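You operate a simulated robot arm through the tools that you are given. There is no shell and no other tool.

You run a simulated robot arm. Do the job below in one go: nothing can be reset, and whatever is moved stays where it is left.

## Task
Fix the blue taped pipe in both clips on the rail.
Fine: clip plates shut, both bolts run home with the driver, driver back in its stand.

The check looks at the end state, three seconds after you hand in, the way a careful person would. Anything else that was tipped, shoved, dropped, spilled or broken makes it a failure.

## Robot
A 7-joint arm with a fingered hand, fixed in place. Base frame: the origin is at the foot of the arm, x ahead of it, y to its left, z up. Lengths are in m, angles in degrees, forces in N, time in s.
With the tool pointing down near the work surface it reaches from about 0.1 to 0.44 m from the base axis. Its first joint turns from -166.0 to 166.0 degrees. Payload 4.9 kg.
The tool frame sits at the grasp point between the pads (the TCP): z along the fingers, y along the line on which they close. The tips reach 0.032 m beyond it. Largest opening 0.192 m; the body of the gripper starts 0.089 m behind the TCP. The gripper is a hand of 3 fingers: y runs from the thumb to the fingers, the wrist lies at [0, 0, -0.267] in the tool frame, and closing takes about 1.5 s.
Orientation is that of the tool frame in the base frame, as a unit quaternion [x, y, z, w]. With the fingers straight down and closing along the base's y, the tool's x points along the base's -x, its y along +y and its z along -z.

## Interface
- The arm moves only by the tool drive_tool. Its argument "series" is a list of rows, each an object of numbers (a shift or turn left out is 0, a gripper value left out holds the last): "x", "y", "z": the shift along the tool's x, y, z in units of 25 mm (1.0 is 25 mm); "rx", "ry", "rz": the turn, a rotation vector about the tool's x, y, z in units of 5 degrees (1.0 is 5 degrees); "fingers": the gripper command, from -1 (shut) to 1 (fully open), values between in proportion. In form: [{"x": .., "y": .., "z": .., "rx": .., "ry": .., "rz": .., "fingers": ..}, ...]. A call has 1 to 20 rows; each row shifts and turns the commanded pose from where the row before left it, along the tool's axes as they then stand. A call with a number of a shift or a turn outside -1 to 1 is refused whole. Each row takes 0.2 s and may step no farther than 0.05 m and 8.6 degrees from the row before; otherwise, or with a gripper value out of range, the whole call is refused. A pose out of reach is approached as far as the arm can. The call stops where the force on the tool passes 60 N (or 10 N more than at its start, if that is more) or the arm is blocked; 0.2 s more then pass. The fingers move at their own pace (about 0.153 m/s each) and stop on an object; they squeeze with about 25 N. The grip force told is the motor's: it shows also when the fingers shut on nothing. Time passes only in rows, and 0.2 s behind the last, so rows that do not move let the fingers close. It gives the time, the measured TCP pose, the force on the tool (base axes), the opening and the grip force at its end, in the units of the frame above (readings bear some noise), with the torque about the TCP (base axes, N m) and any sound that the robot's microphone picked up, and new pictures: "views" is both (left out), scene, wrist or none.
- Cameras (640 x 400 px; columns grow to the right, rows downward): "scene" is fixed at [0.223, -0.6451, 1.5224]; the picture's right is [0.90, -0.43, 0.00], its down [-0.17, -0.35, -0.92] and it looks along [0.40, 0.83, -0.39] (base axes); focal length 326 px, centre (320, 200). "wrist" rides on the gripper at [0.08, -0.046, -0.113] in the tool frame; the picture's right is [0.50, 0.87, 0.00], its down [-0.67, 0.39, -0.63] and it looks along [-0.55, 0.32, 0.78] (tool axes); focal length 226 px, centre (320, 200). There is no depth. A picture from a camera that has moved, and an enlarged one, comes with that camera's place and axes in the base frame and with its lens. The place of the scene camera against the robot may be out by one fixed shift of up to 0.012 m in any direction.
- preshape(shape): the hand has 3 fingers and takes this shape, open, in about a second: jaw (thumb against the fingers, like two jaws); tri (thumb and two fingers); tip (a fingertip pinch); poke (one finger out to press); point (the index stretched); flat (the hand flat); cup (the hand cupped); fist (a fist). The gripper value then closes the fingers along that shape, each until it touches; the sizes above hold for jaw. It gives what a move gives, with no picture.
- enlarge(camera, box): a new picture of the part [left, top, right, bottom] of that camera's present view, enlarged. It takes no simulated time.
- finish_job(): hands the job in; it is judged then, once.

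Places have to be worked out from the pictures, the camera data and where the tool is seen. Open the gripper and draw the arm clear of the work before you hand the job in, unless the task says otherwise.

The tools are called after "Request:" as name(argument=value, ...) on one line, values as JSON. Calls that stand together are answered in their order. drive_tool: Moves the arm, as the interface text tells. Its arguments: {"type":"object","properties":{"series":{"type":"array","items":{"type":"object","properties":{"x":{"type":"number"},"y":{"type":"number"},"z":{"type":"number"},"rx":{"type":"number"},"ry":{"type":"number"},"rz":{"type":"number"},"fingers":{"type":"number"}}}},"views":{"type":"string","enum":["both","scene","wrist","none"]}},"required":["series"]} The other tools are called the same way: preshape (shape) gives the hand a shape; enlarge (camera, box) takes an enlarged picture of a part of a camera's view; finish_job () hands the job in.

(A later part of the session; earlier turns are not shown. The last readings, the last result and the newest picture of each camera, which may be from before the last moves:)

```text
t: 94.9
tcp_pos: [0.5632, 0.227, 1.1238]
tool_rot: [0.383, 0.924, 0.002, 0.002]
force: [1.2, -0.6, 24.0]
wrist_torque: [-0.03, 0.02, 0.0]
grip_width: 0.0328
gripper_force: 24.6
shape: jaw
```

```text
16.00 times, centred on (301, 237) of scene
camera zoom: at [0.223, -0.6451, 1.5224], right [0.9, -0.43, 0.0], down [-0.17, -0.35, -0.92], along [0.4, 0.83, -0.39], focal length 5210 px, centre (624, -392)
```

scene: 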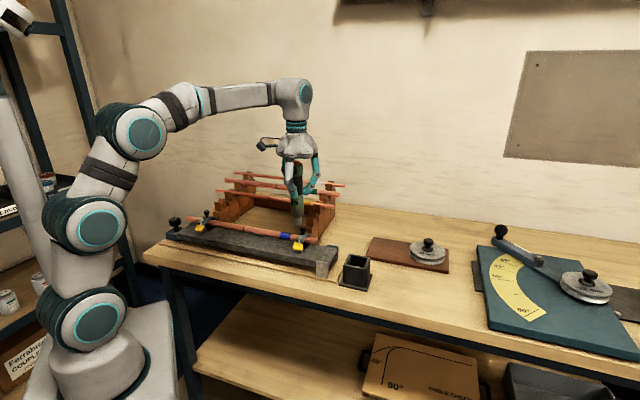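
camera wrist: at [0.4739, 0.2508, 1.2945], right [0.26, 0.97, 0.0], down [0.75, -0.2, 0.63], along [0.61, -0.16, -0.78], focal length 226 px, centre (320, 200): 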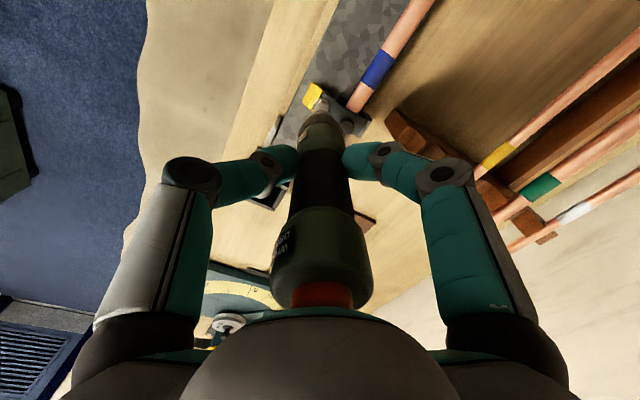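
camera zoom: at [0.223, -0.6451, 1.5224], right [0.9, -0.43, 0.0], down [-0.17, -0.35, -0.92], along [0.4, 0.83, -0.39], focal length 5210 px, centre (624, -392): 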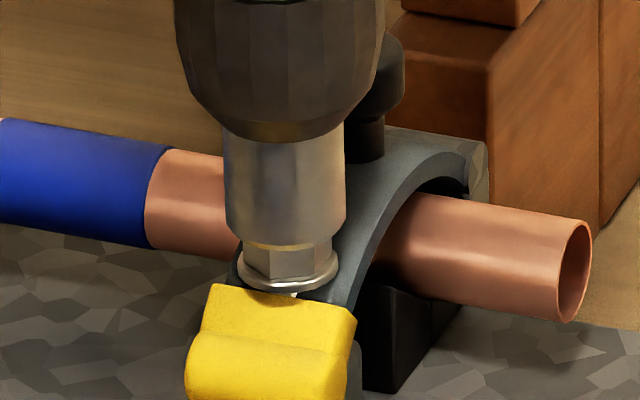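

At 24 N the bolt stays put, so it has reached its stop – the right bolt is home. I lift off and carry the driver along the rail to the left bolt.

Request:
drive_tool(series=[{"z": -0.2}, {"z": -0.5}, {"z": -0.9}, {"z": -0.9}, {"x": 0.9}, {"x": 0.9}, {"x": 0.9}, {"x": 0.9}, {"x": 0.9}, {"x": 0.9}, {"x": 0.9}, {"x": 0.9}, {"x": 0.9}, {"x": 0.9}, {"x": 0.9}, {"x": 0.9}, {"x": 0.9}, {"x": 0.9}, {"x": 0.9}, {"x": 0.9}], views="none")

Request:
drive_tool(series=[{"x": 0.9}, {"x": 0.3}, {"x": 0}, {"x": 0}], views="both")

Request:
enlarge(camera="scene", box=[188, 190, 228, 240])

Request:
enlarge(camera="wrist", box=[280, 70, 360, 130])

```text
t: 99.1
tcp_pos: [0.3097, 0.4818, 1.1835]
tool_rot: [0.383, 0.924, 0.001, 0.0]
force: [-0.3, -0.6, -5.8]
wrist_torque: [-0.04, -0.02, 0.0]
grip_width: 0.0323
gripper_force: 25.5
shape: jaw
```

```text
t: 100.1
tcp_pos: [0.287, 0.5039, 1.1849]
tool_rot: [0.383, 0.924, 0.0, -0.001]
force: [-0.5, -0.8, -5.8]
wrist_torque: [0.0, -0.02, 0.02]
grip_width: 0.0323
gripper_force: 24.7
shape: jaw
camera wrist: at [0.1999, 0.5271, 1.2983], right [0.26, 0.97, 0.0], down [0.75, -0.2, 0.63], along [0.61, -0.16, -0.78], focal length 226 px, centre (320, 200)
```

scene: 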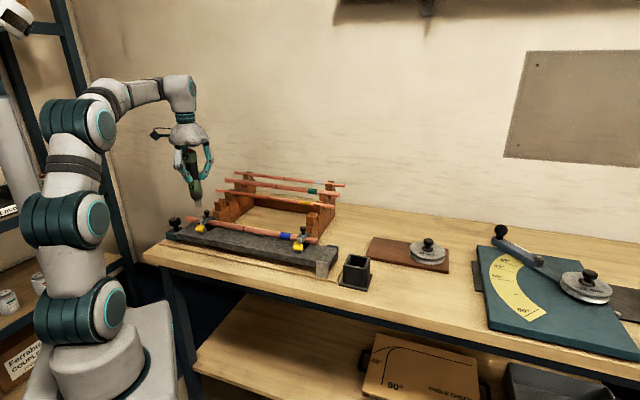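
wrist: 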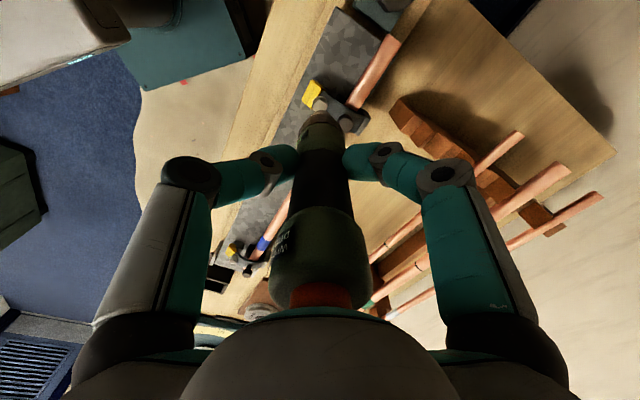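

```text
8.00 times, centred on (208, 215) of scene
camera zoom: at [0.223, -0.6451, 1.5224], right [0.9, -0.43, 0.0], down [-0.17, -0.35, -0.92], along [0.4, 0.83, -0.39], focal length 2605 px, centre (1216, 80)
```

zoom: 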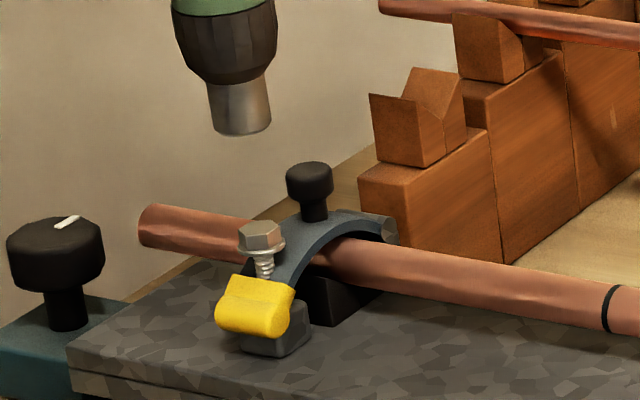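

```text
6.67 times, centred on (320, 100) of wrist
camera zoom: at [0.1999, 0.5271, 1.2983], right [0.26, 0.97, 0.0], down [0.75, -0.2, 0.63], along [0.61, -0.16, -0.78], focal length 1507 px, centre (320, 867)
```

zoom: 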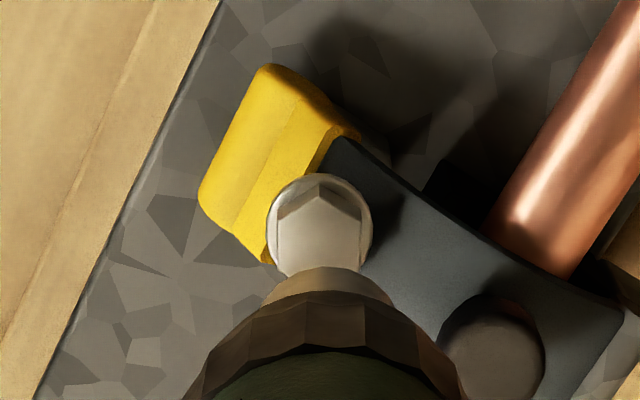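

Left bolt: about 1.5 mm off. I correct, lower to just above the head and recheck.

Request:
drive_tool(series=[{"x": -0.056, "y": -0.026}, {"z": 0.5}, {"z": 0.5}, {"z": 0.4}, {"x": 0}, {"x": 0}], views="none")

Request:
enlarge(camera="scene", box=[196, 200, 226, 240])

Request:
enlarge(camera="wrist", box=[290, 80, 350, 130])

```text
t: 101.5
tcp_pos: [0.2885, 0.4999, 1.1493]
tool_rot: [0.383, 0.924, 0.0, 0.0]
force: [-1.0, -0.7, -5.3]
wrist_torque: [-0.01, 0.0, -0.01]
grip_width: 0.0323
gripper_force: 25.1
shape: jaw
```

```text
10.00 times, centred on (211, 220) of scene
camera zoom: at [0.223, -0.6451, 1.5224], right [0.9, -0.43, 0.0], down [-0.17, -0.35, -0.92], along [0.4, 0.83, -0.39], focal length 3256 px, centre (1410, 0)
```

zoom: 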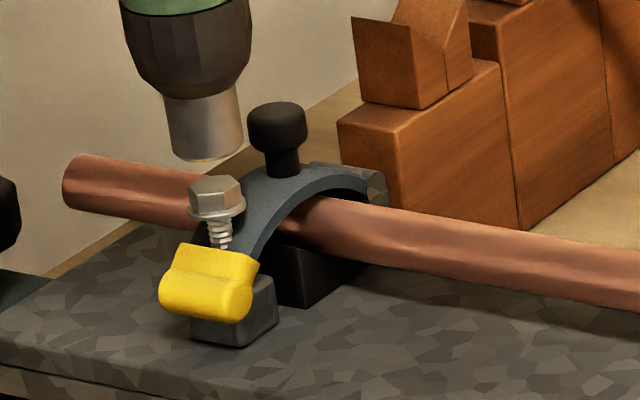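

```text
8.00 times, centred on (320, 105) of wrist
camera zoom: at [0.2, 0.5246, 1.2633], right [0.26, 0.97, 0.0], down [0.75, -0.2, 0.63], along [0.61, -0.16, -0.78], focal length 1808 px, centre (320, 960)
```

zoom: 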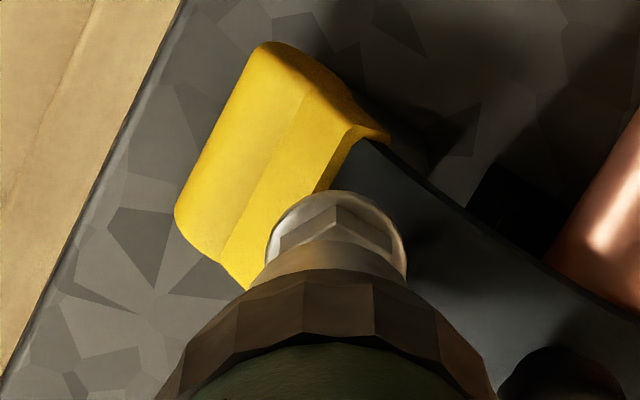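

Small residual of about 2 mm; I nudge and recheck before engaging.

Request:
drive_tool(series=[{"x": -0.02, "y": 0.07}, {"x": 0}, {"x": 0}], views="none")

Request:
enlarge(camera="scene", box=[196, 200, 226, 240])

Request:
enlarge(camera="wrist", box=[290, 80, 350, 130])

```text
t: 102.3
tcp_pos: [0.2904, 0.5016, 1.1507]
tool_rot: [0.382, 0.924, 0.0, 0.0]
force: [-0.6, -1.1, -6.3]
wrist_torque: [0.01, -0.01, -0.02]
grip_width: 0.0323
gripper_force: 24.8
shape: jaw
```

```text
10.00 times, centred on (211, 220) of scene
camera zoom: at [0.223, -0.6451, 1.5224], right [0.9, -0.43, 0.0], down [-0.17, -0.35, -0.92], along [0.4, 0.83, -0.39], focal length 3256 px, centre (1410, 0)
```

zoom: 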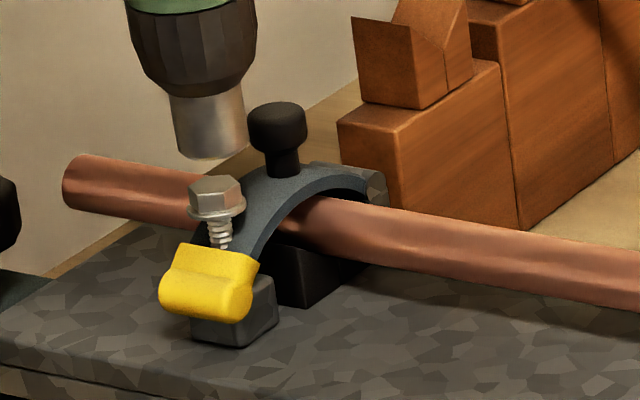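

```text
8.00 times, centred on (320, 105) of wrist
camera zoom: at [0.2019, 0.5255, 1.2632], right [0.26, 0.97, 0.0], down [0.75, -0.2, 0.63], along [0.61, -0.16, -0.78], focal length 1808 px, centre (320, 960)
```

zoom: 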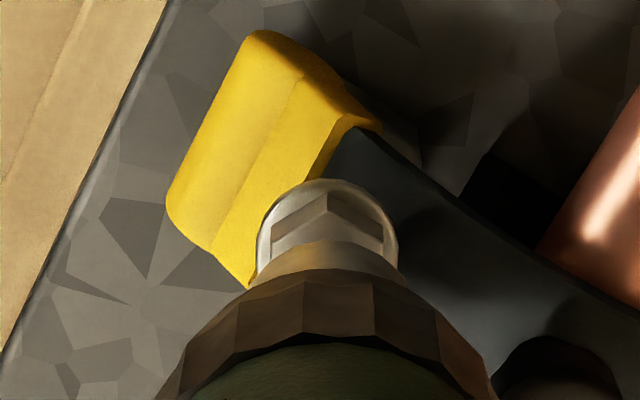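

Both views now show the socket dead centre over the bolt. I lower it onto the head.

Request:
drive_tool(series=[{"z": 0.2}, {"z": 0.2}, {"z": 0.2}, {"z": 0.1}, {"x": 0}], views="none")

Request:
enlarge(camera="scene", box=[196, 205, 226, 245])

```text
t: 103.5
tcp_pos: [0.2901, 0.5015, 1.1318]
tool_rot: [0.383, 0.924, 0.001, 0.001]
force: [0.3, 1.0, 0.7]
wrist_torque: [-0.02, 0.0, 0.02]
grip_width: 0.0323
gripper_force: 25.2
shape: jaw
```

```text
10.00 times, centred on (211, 225) of scene
camera zoom: at [0.223, -0.6451, 1.5224], right [0.9, -0.43, 0.0], down [-0.17, -0.35, -0.92], along [0.4, 0.83, -0.39], focal length 3256 px, centre (1410, -50)
```

zoom: 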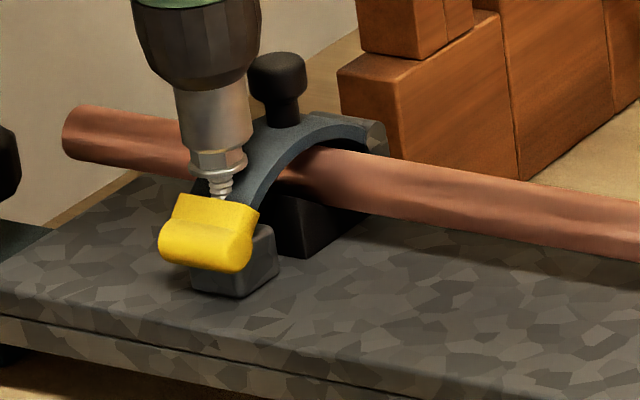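

The socket is seated and the bolt starts to go down. I follow in small steps.

Request:
drive_tool(series=[{"z": 0.08}, {"x": 0}, {"z": 0.08}, {"x": 0}, {"x": 0}], views="none")

Request:
enlarge(camera="scene", box=[196, 205, 226, 245])

```text
t: 104.7
tcp_pos: [0.2899, 0.5024, 1.1258]
tool_rot: [0.383, 0.924, 0.0, -0.001]
force: [0.0, 0.9, -0.5]
wrist_torque: [0.05, 0.01, -0.01]
grip_width: 0.0322
gripper_force: 25.0
shape: jaw
```

```text
10.00 times, centred on (211, 225) of scene
camera zoom: at [0.223, -0.6451, 1.5224], right [0.9, -0.43, 0.0], down [-0.17, -0.35, -0.92], along [0.4, 0.83, -0.39], focal length 3256 px, centre (1410, -50)
```

zoom: 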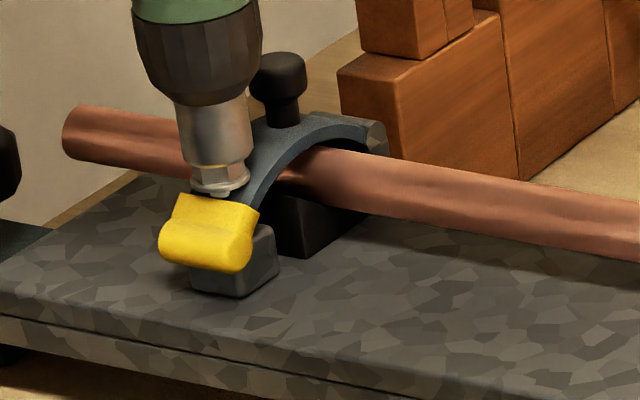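

The bolt runs in nicely; the flange is close to the plate. I press a bit more until it stops.

Request:
drive_tool(series=[{"z": 0.08}, {"x": 0}, {"z": 0.08}, {"x": 0}, {"x": 0}, {"x": 0}], views="none")

Request:
enlarge(camera="scene", box=[196, 205, 226, 245])

```text
t: 106.1
tcp_pos: [0.2917, 0.5024, 1.1244]
tool_rot: [0.383, 0.924, 0.001, 0.0]
force: [-1.1, -0.2, 10.3]
wrist_torque: [-0.04, 0.13, -0.01]
grip_width: 0.0324
gripper_force: 25.0
shape: jaw
```

```text
10.00 times, centred on (211, 225) of scene
camera zoom: at [0.223, -0.6451, 1.5224], right [0.9, -0.43, 0.0], down [-0.17, -0.35, -0.92], along [0.4, 0.83, -0.39], focal length 3256 px, centre (1410, -50)
```

zoom: 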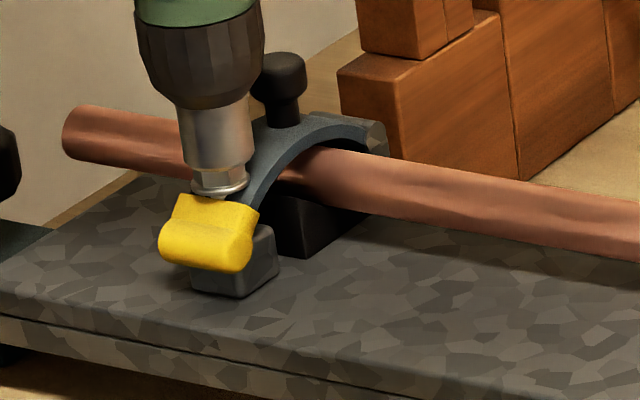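

Force rises to 10 N with the flange at the plate. I give a slightly firmer push and hold, to be sure it is run home.

Request:
drive_tool(series=[{"z": 0.08}, {"x": 0}, {"z": 0.05}, {"x": 0}, {"x": 0}, {"x": 0}], views="none")

Request:
enlarge(camera="scene", box=[200, 220, 220, 240])

```text
t: 107.5
tcp_pos: [0.2885, 0.5023, 1.1229]
tool_rot: [0.382, 0.924, 0.003, 0.0]
force: [-1.1, 0.9, 38.1]
wrist_torque: [-0.02, 0.13, 0.0]
grip_width: 0.0334
gripper_force: 24.6
shape: jaw
```

```text
16.00 times, centred on (210, 230) of scene
camera zoom: at [0.223, -0.6451, 1.5224], right [0.9, -0.43, 0.0], down [-0.17, -0.35, -0.92], along [0.4, 0.83, -0.39], focal length 5210 px, centre (2080, -280)
```

zoom: 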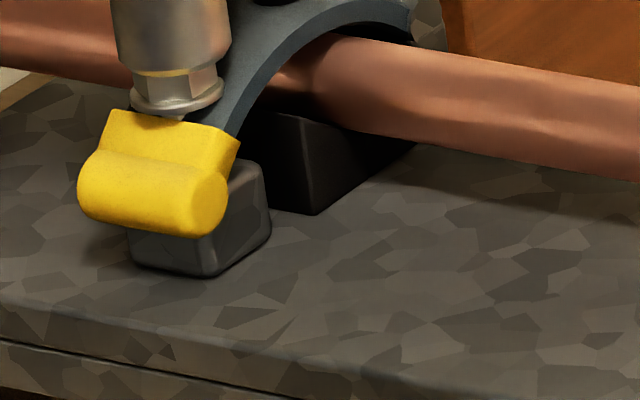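

Firm at 38 N, the same end position as on the right. I lift off and compare both bolts.

Request:
drive_tool(series=[{"z": -0.2}, {"z": -0.4}, {"z": -0.9}, {"z": -0.9}, {"x": 0}], views="both")

Request:
enlarge(camera="scene", box=[200, 215, 220, 240])

Request:
enlarge(camera="scene", box=[290, 225, 310, 250])

Request:
enlarge(camera="wrist", box=[290, 70, 350, 120])

```text
t: 108.7
tcp_pos: [0.288, 0.5019, 1.1788]
tool_rot: [0.382, 0.924, 0.0, 0.0]
force: [0.0, 0.3, -4.7]
wrist_torque: [-0.02, -0.04, 0.04]
grip_width: 0.0322
gripper_force: 24.9
shape: jaw
camera wrist: at [0.1998, 0.5253, 1.2934], right [0.26, 0.97, 0.0], down [0.75, -0.2, 0.63], along [0.61, -0.16, -0.78], focal length 226 px, centre (320, 200)
```

scene: 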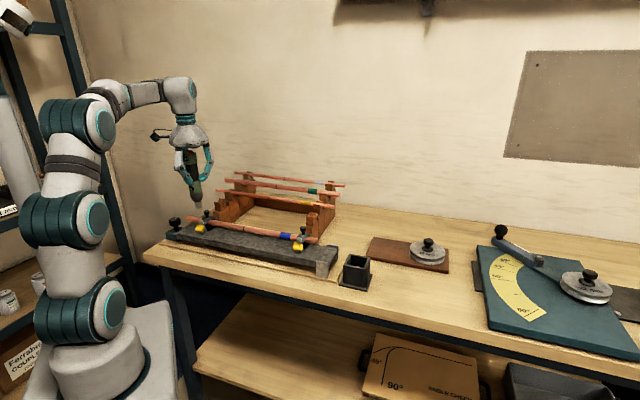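
wrist: 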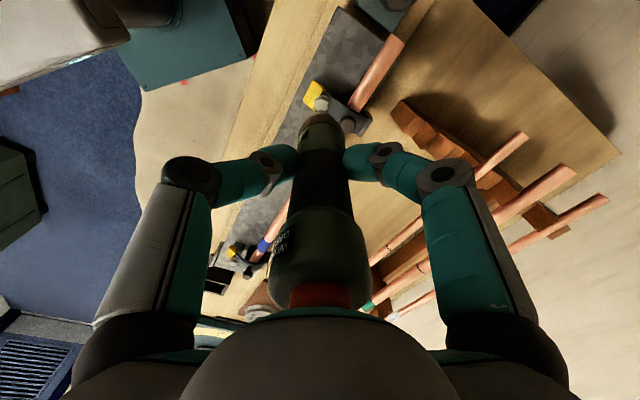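

```text
16.00 times, centred on (210, 228) of scene
camera zoom: at [0.223, -0.6451, 1.5224], right [0.9, -0.43, 0.0], down [-0.17, -0.35, -0.92], along [0.4, 0.83, -0.39], focal length 5210 px, centre (2080, -240)
```

zoom: 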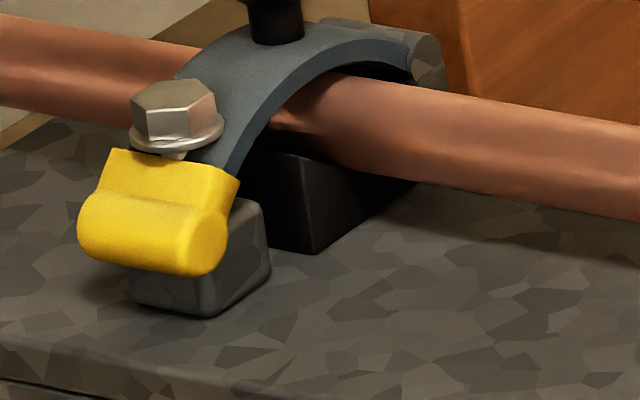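

```text
16.00 times, centred on (300, 238) of scene
camera zoom: at [0.223, -0.6451, 1.5224], right [0.9, -0.43, 0.0], down [-0.17, -0.35, -0.92], along [0.4, 0.83, -0.39], focal length 5210 px, centre (640, -400)
```

zoom: 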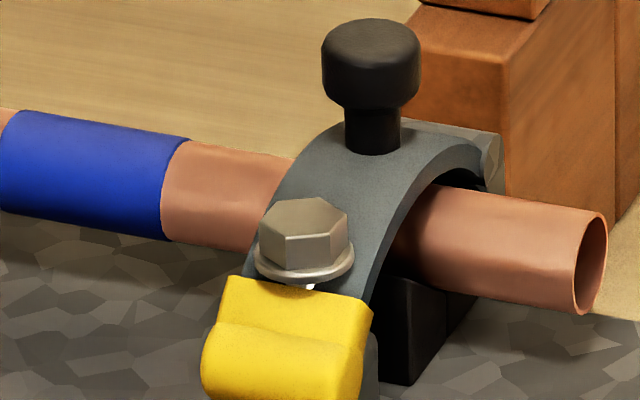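

```text
8.00 times, centred on (320, 95) of wrist
camera zoom: at [0.1998, 0.5253, 1.2934], right [0.26, 0.97, 0.0], down [0.75, -0.2, 0.63], along [0.61, -0.16, -0.78], focal length 1808 px, centre (320, 1040)
```

zoom: 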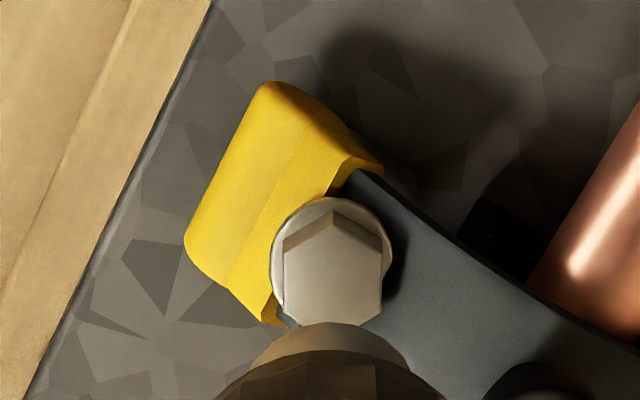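

Both bolts ended in the same position with the flange on the plate. Now I return the driver: I carry it high along the rail back above the stand.

Request:
drive_tool(series=[{"z": -0.3}, {"x": -1}, {"x": -1}, {"x": -1}, {"x": -1}, {"x": -1}, {"x": -1}, {"x": -1}, {"x": -1}, {"x": -1}, {"x": -1}, {"x": -1}, {"x": -1}, {"x": -1}, {"x": -1}, {"x": -1}, {"x": -1}, {"x": -1}, {"x": -1}, {"x": 0}], views="both")

Request:
enlarge(camera="scene", box=[190, 190, 330, 260])

```text
t: 112.9
tcp_pos: [0.6093, 0.1833, 1.1876]
tool_rot: [0.382, 0.924, 0.001, 0.001]
force: [0.6, 0.7, -5.8]
wrist_torque: [0.01, 0.01, -0.02]
grip_width: 0.0322
gripper_force: 25.2
shape: jaw
camera wrist: at [0.5202, 0.2069, 1.3015], right [0.26, 0.97, 0.0], down [0.75, -0.2, 0.63], along [0.61, -0.16, -0.78], focal length 226 px, centre (320, 200)
```

scene: 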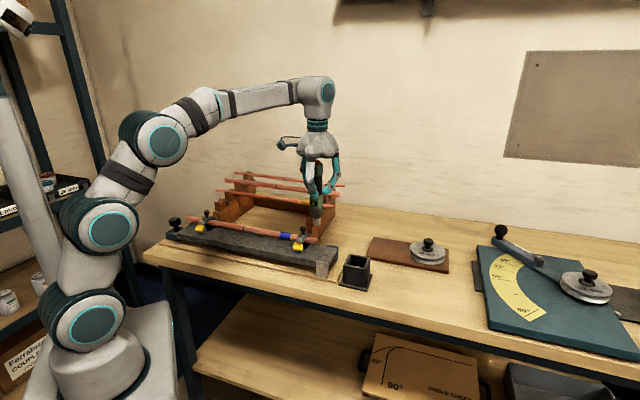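
wrist: 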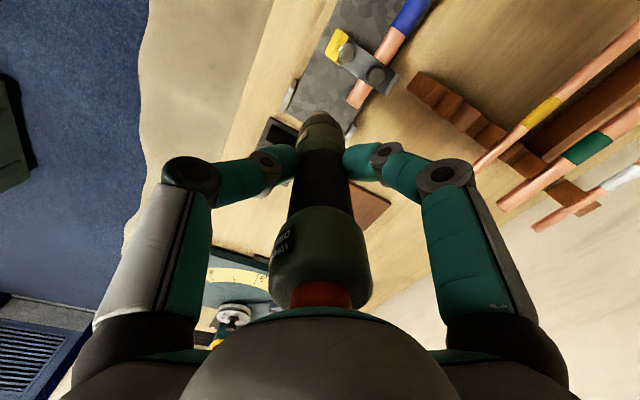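

```text
4.57 times, centred on (260, 225) of scene
camera zoom: at [0.223, -0.6451, 1.5224], right [0.9, -0.43, 0.0], down [-0.17, -0.35, -0.92], along [0.4, 0.83, -0.39], focal length 1489 px, centre (594, 86)
```

zoom: 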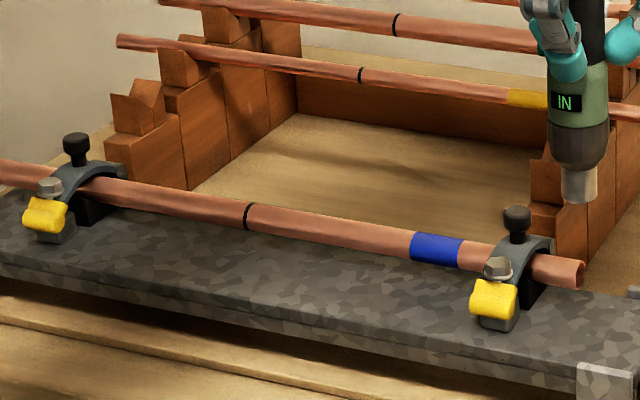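

Everything at the rail looks right. I continue to above the stand and check the alignment.

Request:
drive_tool(series=[{"x": -1, "y": -0.1}, {"x": -1, "y": -0.1}, {"x": -1, "y": -0.1}, {"x": -1}, {"x": -1}, {"x": -0.5}, {"x": 0}, {"x": 0}], views="both")

Request:
enlarge(camera="scene", box=[325, 210, 385, 300])

Request:
enlarge(camera="wrist", box=[260, 60, 380, 150])

```text
t: 114.7
tcp_pos: [0.6992, 0.0786, 1.1869]
tool_rot: [0.382, 0.924, 0.0, 0.0]
force: [1.0, 0.4, -6.0]
wrist_torque: [0.0, -0.05, -0.02]
grip_width: 0.0323
gripper_force: 25.7
shape: jaw
camera wrist: at [0.6116, 0.104, 1.3009], right [0.26, 0.97, 0.0], down [0.75, -0.2, 0.63], along [0.61, -0.16, -0.78], focal length 226 px, centre (320, 200)
```

scene: 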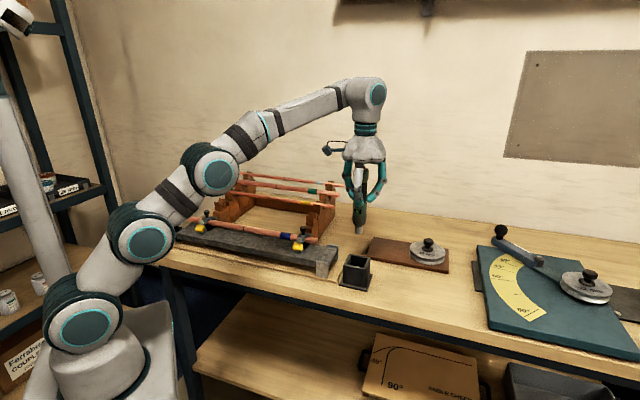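
wrist: 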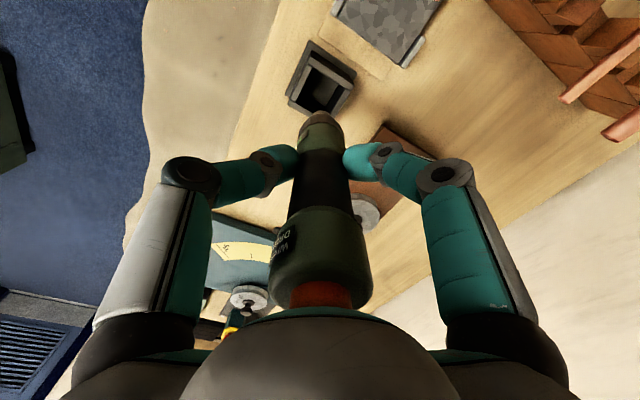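

```text
4.44 times, centred on (355, 255) of scene
camera zoom: at [0.223, -0.6451, 1.5224], right [0.9, -0.43, 0.0], down [-0.17, -0.35, -0.92], along [0.4, 0.83, -0.39], focal length 1447 px, centre (164, -44)
```

zoom: 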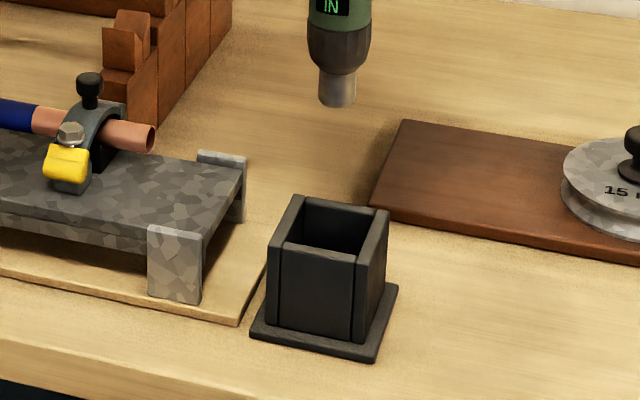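

```text
4.44 times, centred on (320, 105) of wrist
camera zoom: at [0.6116, 0.104, 1.3009], right [0.26, 0.97, 0.0], down [0.75, -0.2, 0.63], along [0.61, -0.16, -0.78], focal length 1005 px, centre (320, 622)
```

zoom: 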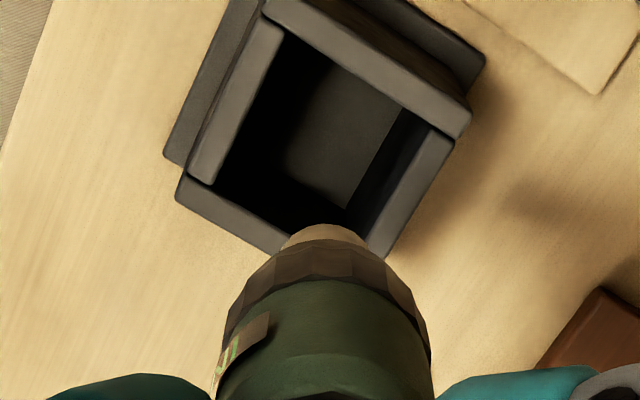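

I'm above the stand at the same place as the pick-up. I lower until the socket is just above the rim and check from both cameras.

Request:
drive_tool(series=[{"z": 0.8}, {"z": 0.8}, {"z": 0.8}, {"z": 0.6}, {"x": 0}, {"x": 0}], views="none")

Request:
enlarge(camera="scene", box=[325, 210, 385, 300])

Request:
enlarge(camera="wrist", box=[260, 40, 380, 150])

```text
t: 116.1
tcp_pos: [0.6979, 0.0808, 1.1132]
tool_rot: [0.382, 0.924, 0.0, 0.0]
force: [0.2, 0.8, -6.1]
wrist_torque: [0.0, -0.03, 0.03]
grip_width: 0.0322
gripper_force: 25.6
shape: jaw
```

```text
4.44 times, centred on (355, 255) of scene
camera zoom: at [0.223, -0.6451, 1.5224], right [0.9, -0.43, 0.0], down [-0.17, -0.35, -0.92], along [0.4, 0.83, -0.39], focal length 1447 px, centre (164, -44)
```

zoom: 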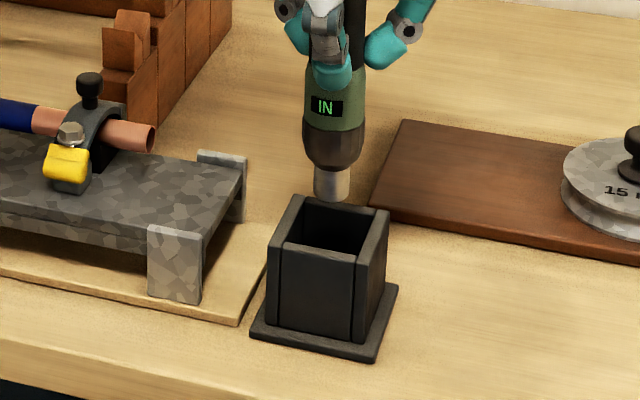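

```text
3.64 times, centred on (320, 95) of wrist
camera zoom: at [0.6119, 0.1053, 1.2262], right [0.26, 0.97, 0.0], down [0.75, -0.2, 0.63], along [0.61, -0.16, -0.78], focal length 822 px, centre (320, 582)
```

zoom: 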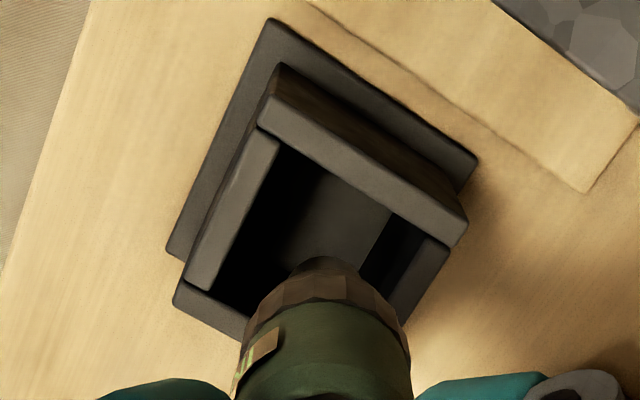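

The socket is centred on the opening from the fixed camera. I lower it into the stand slowly, watching the force.

Request:
drive_tool(series=[{"z": 0.4}, {"z": 0.4}, {"z": 0.4}, {"z": 0.4}, {"x": 0}], views="none")

Request:
enlarge(camera="scene", box=[325, 210, 385, 300])

Request:
enlarge(camera="wrist", box=[260, 40, 380, 150])

```text
t: 117.3
tcp_pos: [0.6999, 0.0789, 1.0734]
tool_rot: [0.383, 0.924, 0.0, 0.0]
force: [1.2, 0.2, -5.9]
wrist_torque: [-0.01, -0.01, -0.03]
grip_width: 0.0326
gripper_force: 24.8
shape: jaw
```

```text
4.44 times, centred on (355, 255) of scene
camera zoom: at [0.223, -0.6451, 1.5224], right [0.9, -0.43, 0.0], down [-0.17, -0.35, -0.92], along [0.4, 0.83, -0.39], focal length 1447 px, centre (164, -44)
```

zoom: 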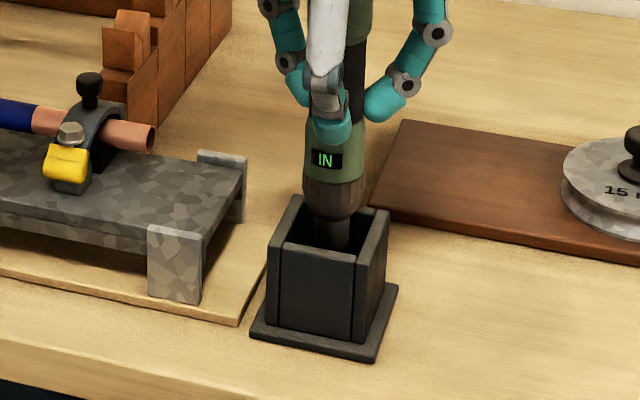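

```text
3.64 times, centred on (320, 95) of wrist
camera zoom: at [0.6128, 0.1036, 1.1864], right [0.26, 0.97, 0.0], down [0.75, -0.2, 0.63], along [0.61, -0.16, -0.78], focal length 822 px, centre (320, 582)
```

zoom: 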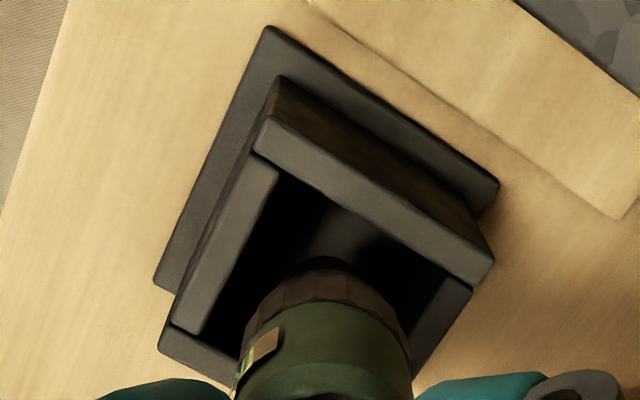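

The socket has entered the opening cleanly. I keep lowering.

Request:
drive_tool(series=[{"z": 0.4}, {"z": 0.4}, {"z": 0.4}, {"z": 0.3}, {"x": 0}], views="none")

Request:
enlarge(camera="scene", box=[325, 210, 385, 300])

Request:
enlarge(camera="wrist", box=[260, 40, 380, 150])

```text
t: 118.5
tcp_pos: [0.7005, 0.0801, 1.036]
tool_rot: [0.383, 0.924, 0.0, -0.001]
force: [0.2, -1.0, -5.5]
wrist_torque: [-0.02, -0.01, -0.01]
grip_width: 0.0321
gripper_force: 24.8
shape: jaw
```

```text
4.44 times, centred on (355, 255) of scene
camera zoom: at [0.223, -0.6451, 1.5224], right [0.9, -0.43, 0.0], down [-0.17, -0.35, -0.92], along [0.4, 0.83, -0.39], focal length 1447 px, centre (164, -44)
```

zoom: 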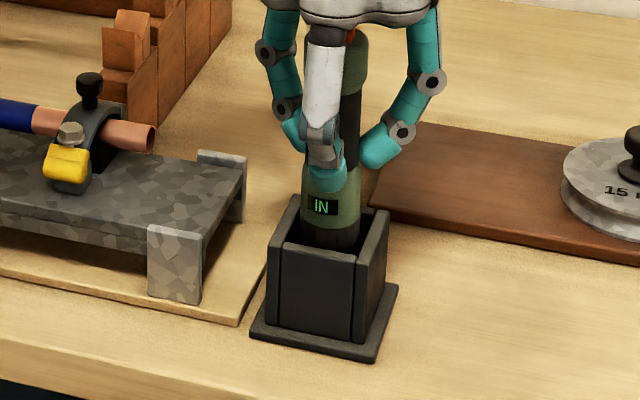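

```text
3.64 times, centred on (320, 95) of wrist
camera zoom: at [0.6125, 0.105, 1.1493], right [0.26, 0.97, 0.0], down [0.75, -0.2, 0.63], along [0.61, -0.16, -0.78], focal length 822 px, centre (320, 582)
```

zoom: 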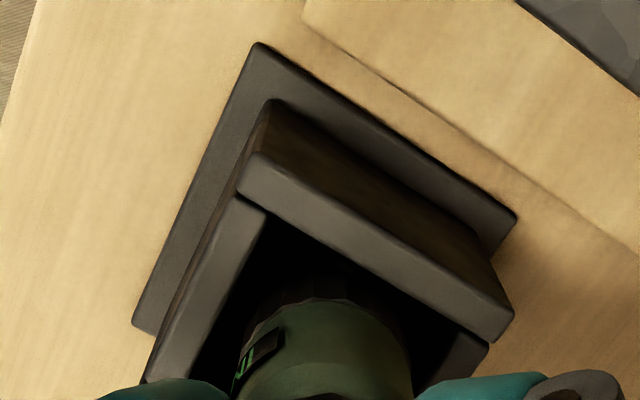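

Nearly down. I take the last 1.5 cm in small steps until it touches the stand's floor.

Request:
drive_tool(series=[{"z": 0.2}, {"z": 0.2}, {"z": 0.12}, {"x": 0}], views="none")

Request:
drive_tool(series=[{"z": 0.06}, {"x": 0}], views="none")

Request:
enlarge(camera="scene", box=[325, 210, 385, 300])

```text
t: 119.5
tcp_pos: [0.7013, 0.0819, 1.0215]
tool_rot: [0.383, 0.924, 0.0, 0.0]
force: [0.7, 0.2, -6.5]
wrist_torque: [0.01, -0.02, 0.01]
grip_width: 0.032
gripper_force: 24.9
shape: jaw
```

```text
t: 120.1
tcp_pos: [0.7002, 0.0808, 1.0207]
tool_rot: [0.383, 0.924, 0.0, 0.001]
force: [-1.3, -0.6, -6.0]
wrist_torque: [-0.01, -0.01, 0.01]
grip_width: 0.0319
gripper_force: 25.0
shape: jaw
```

```text
4.44 times, centred on (355, 255) of scene
camera zoom: at [0.223, -0.6451, 1.5224], right [0.9, -0.43, 0.0], down [-0.17, -0.35, -0.92], along [0.4, 0.83, -0.39], focal length 1447 px, centre (164, -44)
```

zoom: 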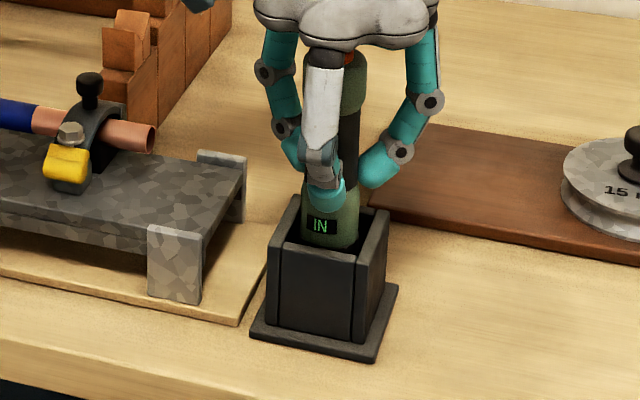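

No contact yet, since the driver slid a few millimetres up in the hand while pressing. I continue in 1.5 mm steps.

Request:
drive_tool(series=[{"z": 0.06}, {"z": 0.06}, {"x": 0}], views="none")

Request:
drive_tool(series=[{"z": 0.06}, {"x": 0}], views="none")

```text
t: 120.9
tcp_pos: [0.6997, 0.0798, 1.0195]
tool_rot: [0.383, 0.924, 0.0, 0.001]
force: [0.4, 1.0, 5.7]
wrist_torque: [-0.02, 0.04, 0.0]
grip_width: 0.032
gripper_force: 25.0
shape: jaw
```

```text
t: 121.5
tcp_pos: [0.701, 0.0807, 1.0196]
tool_rot: [0.383, 0.924, 0.001, 0.002]
force: [2.0, 1.1, 17.0]
wrist_torque: [0.0, 0.01, 0.03]
grip_width: 0.0325
gripper_force: 25.1
shape: jaw
```

The driver stands on the floor of the stand. I ease the pressure and open the fingers.

Request:
drive_tool(series=[{"z": -0.06}, {"fingers": -0.5}, {"x": 0}, {"fingers": 0.0}, {"x": 0}, {"x": 0}], views="both")

Request:
enlarge(camera="scene", box=[325, 200, 385, 300])

Request:
enlarge(camera="wrist", box=[200, 60, 440, 280])

```text
t: 122.9
tcp_pos: [0.6996, 0.0814, 1.0176]
tool_rot: [0.383, 0.924, -0.001, 0.0]
force: [-0.1, -0.2, 1.0]
wrist_torque: [0.01, 0.03, -0.01]
grip_width: 0.0955
gripper_force: 0.1
shape: jaw
camera wrist: at [0.6119, 0.1042, 1.1314], right [0.26, 0.97, 0.0], down [0.75, -0.2, 0.63], along [0.61, -0.16, -0.78], focal length 226 px, centre (320, 200)
```

scene: 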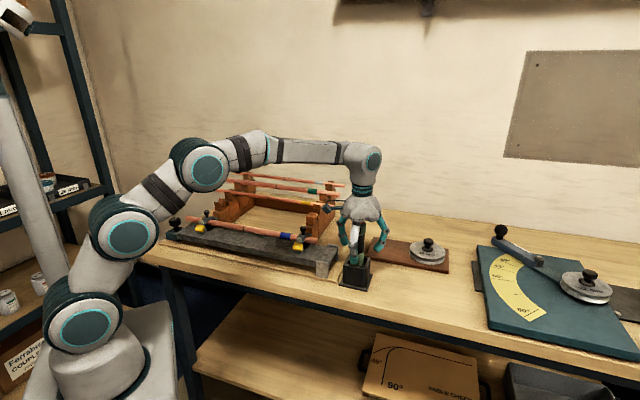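
wrist: 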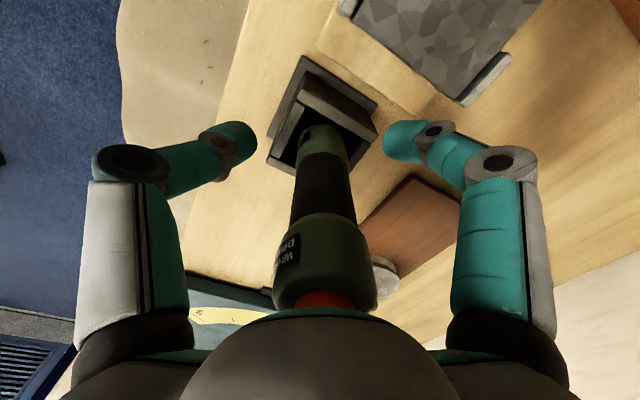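

```text
4.00 times, centred on (355, 250) of scene
camera zoom: at [0.223, -0.6451, 1.5224], right [0.9, -0.43, 0.0], down [-0.17, -0.35, -0.92], along [0.4, 0.83, -0.39], focal length 1303 px, centre (180, 0)
```

zoom: 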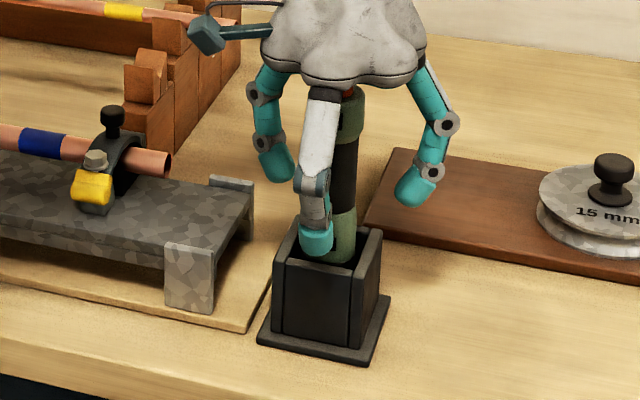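

```text
1.82 times, centred on (320, 170) of wrist
camera zoom: at [0.6119, 0.1042, 1.1314], right [0.26, 0.97, 0.0], down [0.75, -0.2, 0.63], along [0.61, -0.16, -0.78], focal length 411 px, centre (320, 254)
```

zoom: 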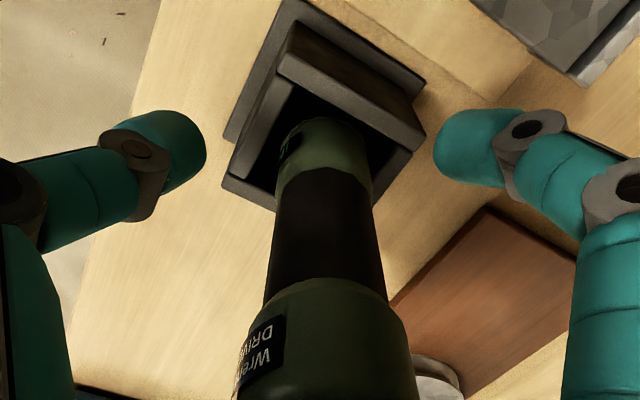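

The driver stands in its stand on its own. I open wider and rise straight up clear of it.

Request:
drive_tool(series=[{"fingers": 0.4}, {"x": 0}, {"z": -0.5}, {"z": -0.8}, {"z": -0.8}, {"z": -0.8}, {"z": -0.8}, {"z": -0.8}, {"z": -0.8}, {"z": -0.8}, {"x": 0}], views="both")

Request:
enlarge(camera="scene", box=[325, 200, 385, 300])

Request:
enlarge(camera="wrist", box=[260, 40, 380, 180])

```text
t: 125.3
tcp_pos: [0.6987, 0.0821, 1.1696]
tool_rot: [0.382, 0.924, 0.0, 0.0]
force: [-0.1, -0.5, 0.4]
wrist_torque: [-0.01, 0.04, 0.01]
grip_width: 0.1341
gripper_force: 0.0
shape: jaw
camera wrist: at [0.6112, 0.1058, 1.2832], right [0.26, 0.97, 0.0], down [0.75, -0.2, 0.63], along [0.61, -0.16, -0.78], focal length 226 px, centre (320, 200)
```

scene: 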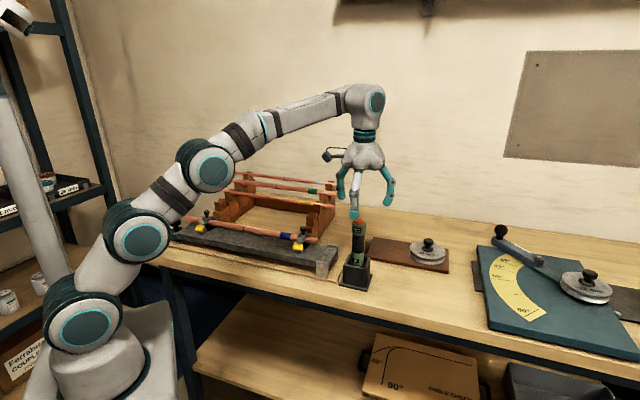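
wrist: 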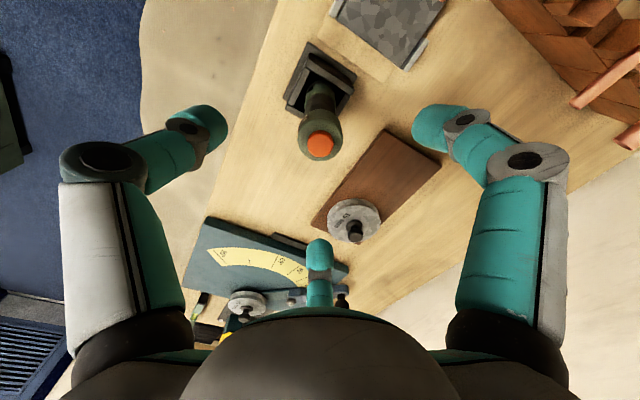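

```text
4.00 times, centred on (355, 250) of scene
camera zoom: at [0.223, -0.6451, 1.5224], right [0.9, -0.43, 0.0], down [-0.17, -0.35, -0.92], along [0.4, 0.83, -0.39], focal length 1303 px, centre (180, 0)
```

zoom: 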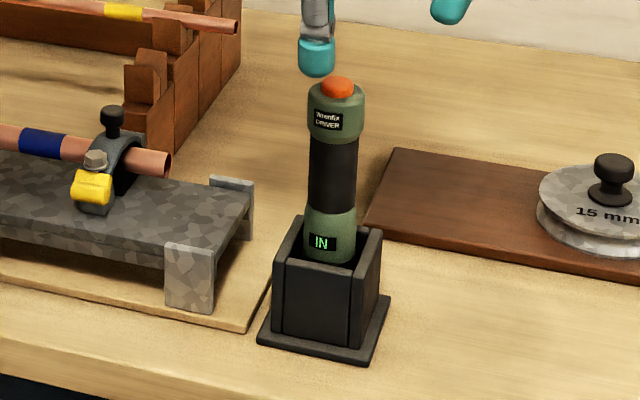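

```text
2.86 times, centred on (320, 110) of wrist
camera zoom: at [0.6112, 0.1058, 1.2832], right [0.26, 0.97, 0.0], down [0.75, -0.2, 0.63], along [0.61, -0.16, -0.78], focal length 646 px, centre (320, 457)
```

zoom: 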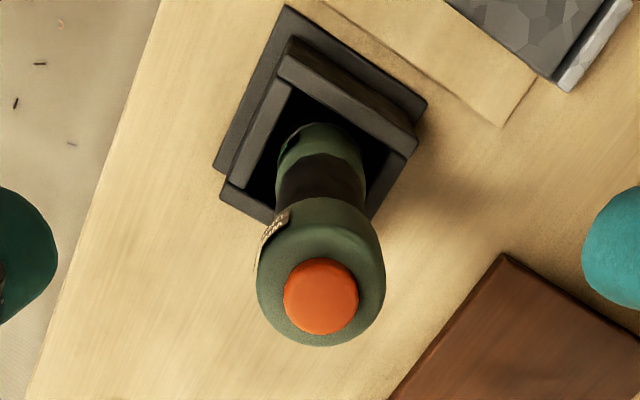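

The driver is back upright in its stand. Before finishing, I go look at the clips from the side with the wrist camera to verify the bolts are truly home and the plates shut.

Request:
drive_tool(series=[{"x": 1, "y": -0.1}, {"x": 1, "y": -0.1}, {"x": 1, "y": -0.1}, {"x": 1, "y": -0.1}, {"x": 1, "y": -0.1}, {"x": 1}, {"x": 1}, {"x": 1}, {"x": 1}, {"x": 1}, {"x": 1}, {"x": 1}, {"x": 1}, {"x": 1}, {"x": 1}, {"x": 0.6}, {"x": 0}], views="both")

Request:
enlarge(camera="wrist", box=[240, 180, 320, 250])

Request:
enlarge(camera="scene", box=[285, 215, 325, 255])

```text
t: 128.9
tcp_pos: [0.415, 0.3478, 1.1701]
tool_rot: [0.383, 0.924, 0.001, 0.0]
force: [0.1, -0.4, -0.8]
wrist_torque: [0.0, 0.02, -0.01]
grip_width: 0.1342
gripper_force: 0.1
shape: jaw
camera wrist: at [0.3278, 0.3717, 1.2837], right [0.26, 0.97, 0.0], down [0.75, -0.2, 0.63], along [0.61, -0.16, -0.78], focal length 226 px, centre (320, 200)
```

scene: 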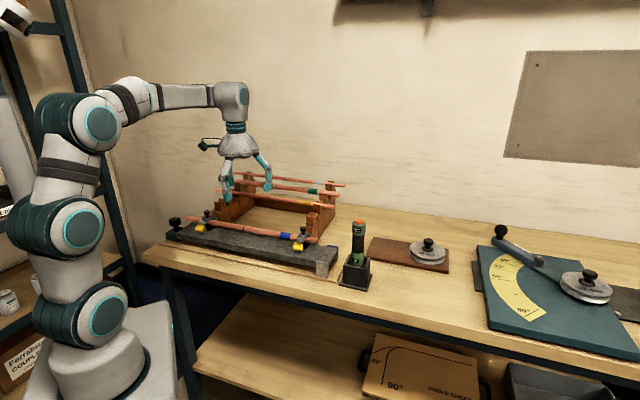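
wrist: 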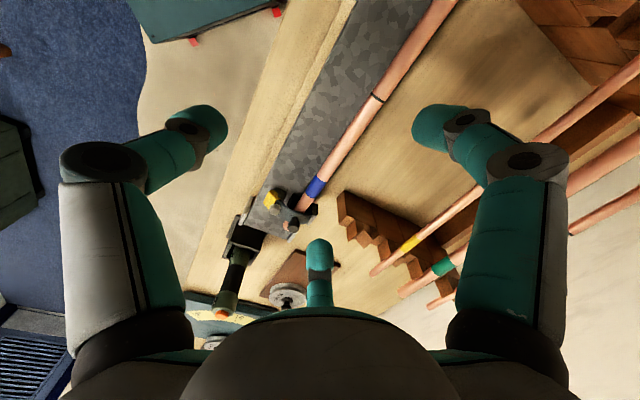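

```text
5.71 times, centred on (280, 215) of wrist
camera zoom: at [0.3278, 0.3717, 1.2837], right [0.26, 0.97, 0.0], down [0.75, -0.2, 0.63], along [0.61, -0.16, -0.78], focal length 1292 px, centre (549, 114)
```

zoom: 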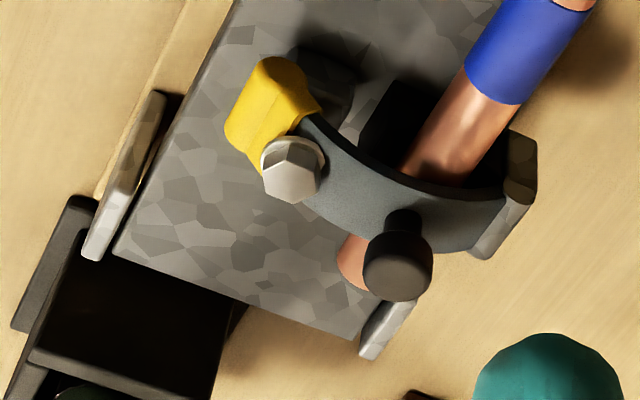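

```text
10.00 times, centred on (305, 235) of scene
camera zoom: at [0.223, -0.6451, 1.5224], right [0.9, -0.43, 0.0], down [-0.17, -0.35, -0.92], along [0.4, 0.83, -0.39], focal length 3256 px, centre (470, -150)
```

zoom: 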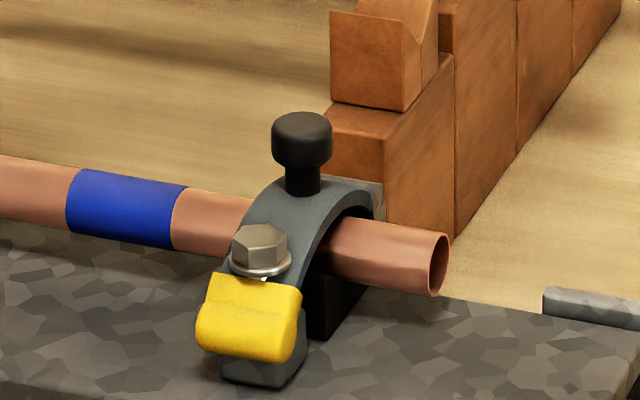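

I zoom further on the right bolt from this side view and also view the left clip.

Request:
enlarge(camera="wrist", box=[258, 186, 298, 214])

Request:
enlarge(camera="scene", box=[190, 205, 230, 245])

```text
14.29 times, centred on (278, 200) of wrist
camera zoom: at [0.3278, 0.3717, 1.2837], right [0.26, 0.97, 0.0], down [0.75, -0.2, 0.63], along [0.61, -0.16, -0.78], focal length 3229 px, centre (920, 200)
```

zoom: 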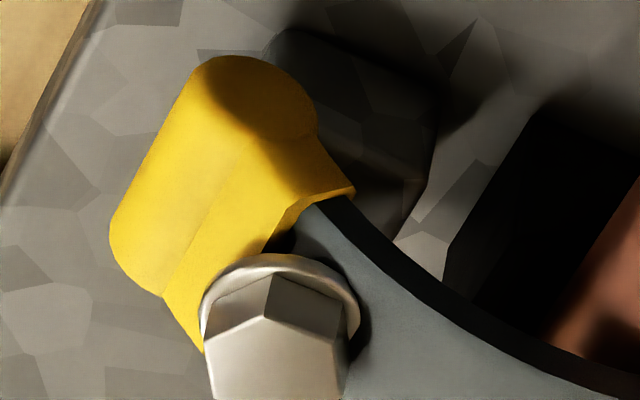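

```text
10.00 times, centred on (210, 225) of scene
camera zoom: at [0.223, -0.6451, 1.5224], right [0.9, -0.43, 0.0], down [-0.17, -0.35, -0.92], along [0.4, 0.83, -0.39], focal length 3256 px, centre (1420, -50)
```

zoom: 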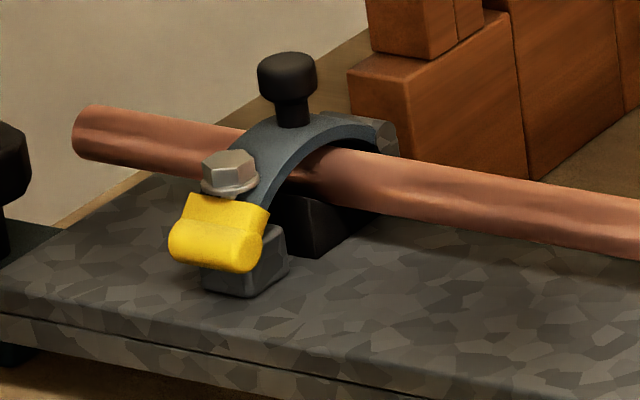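

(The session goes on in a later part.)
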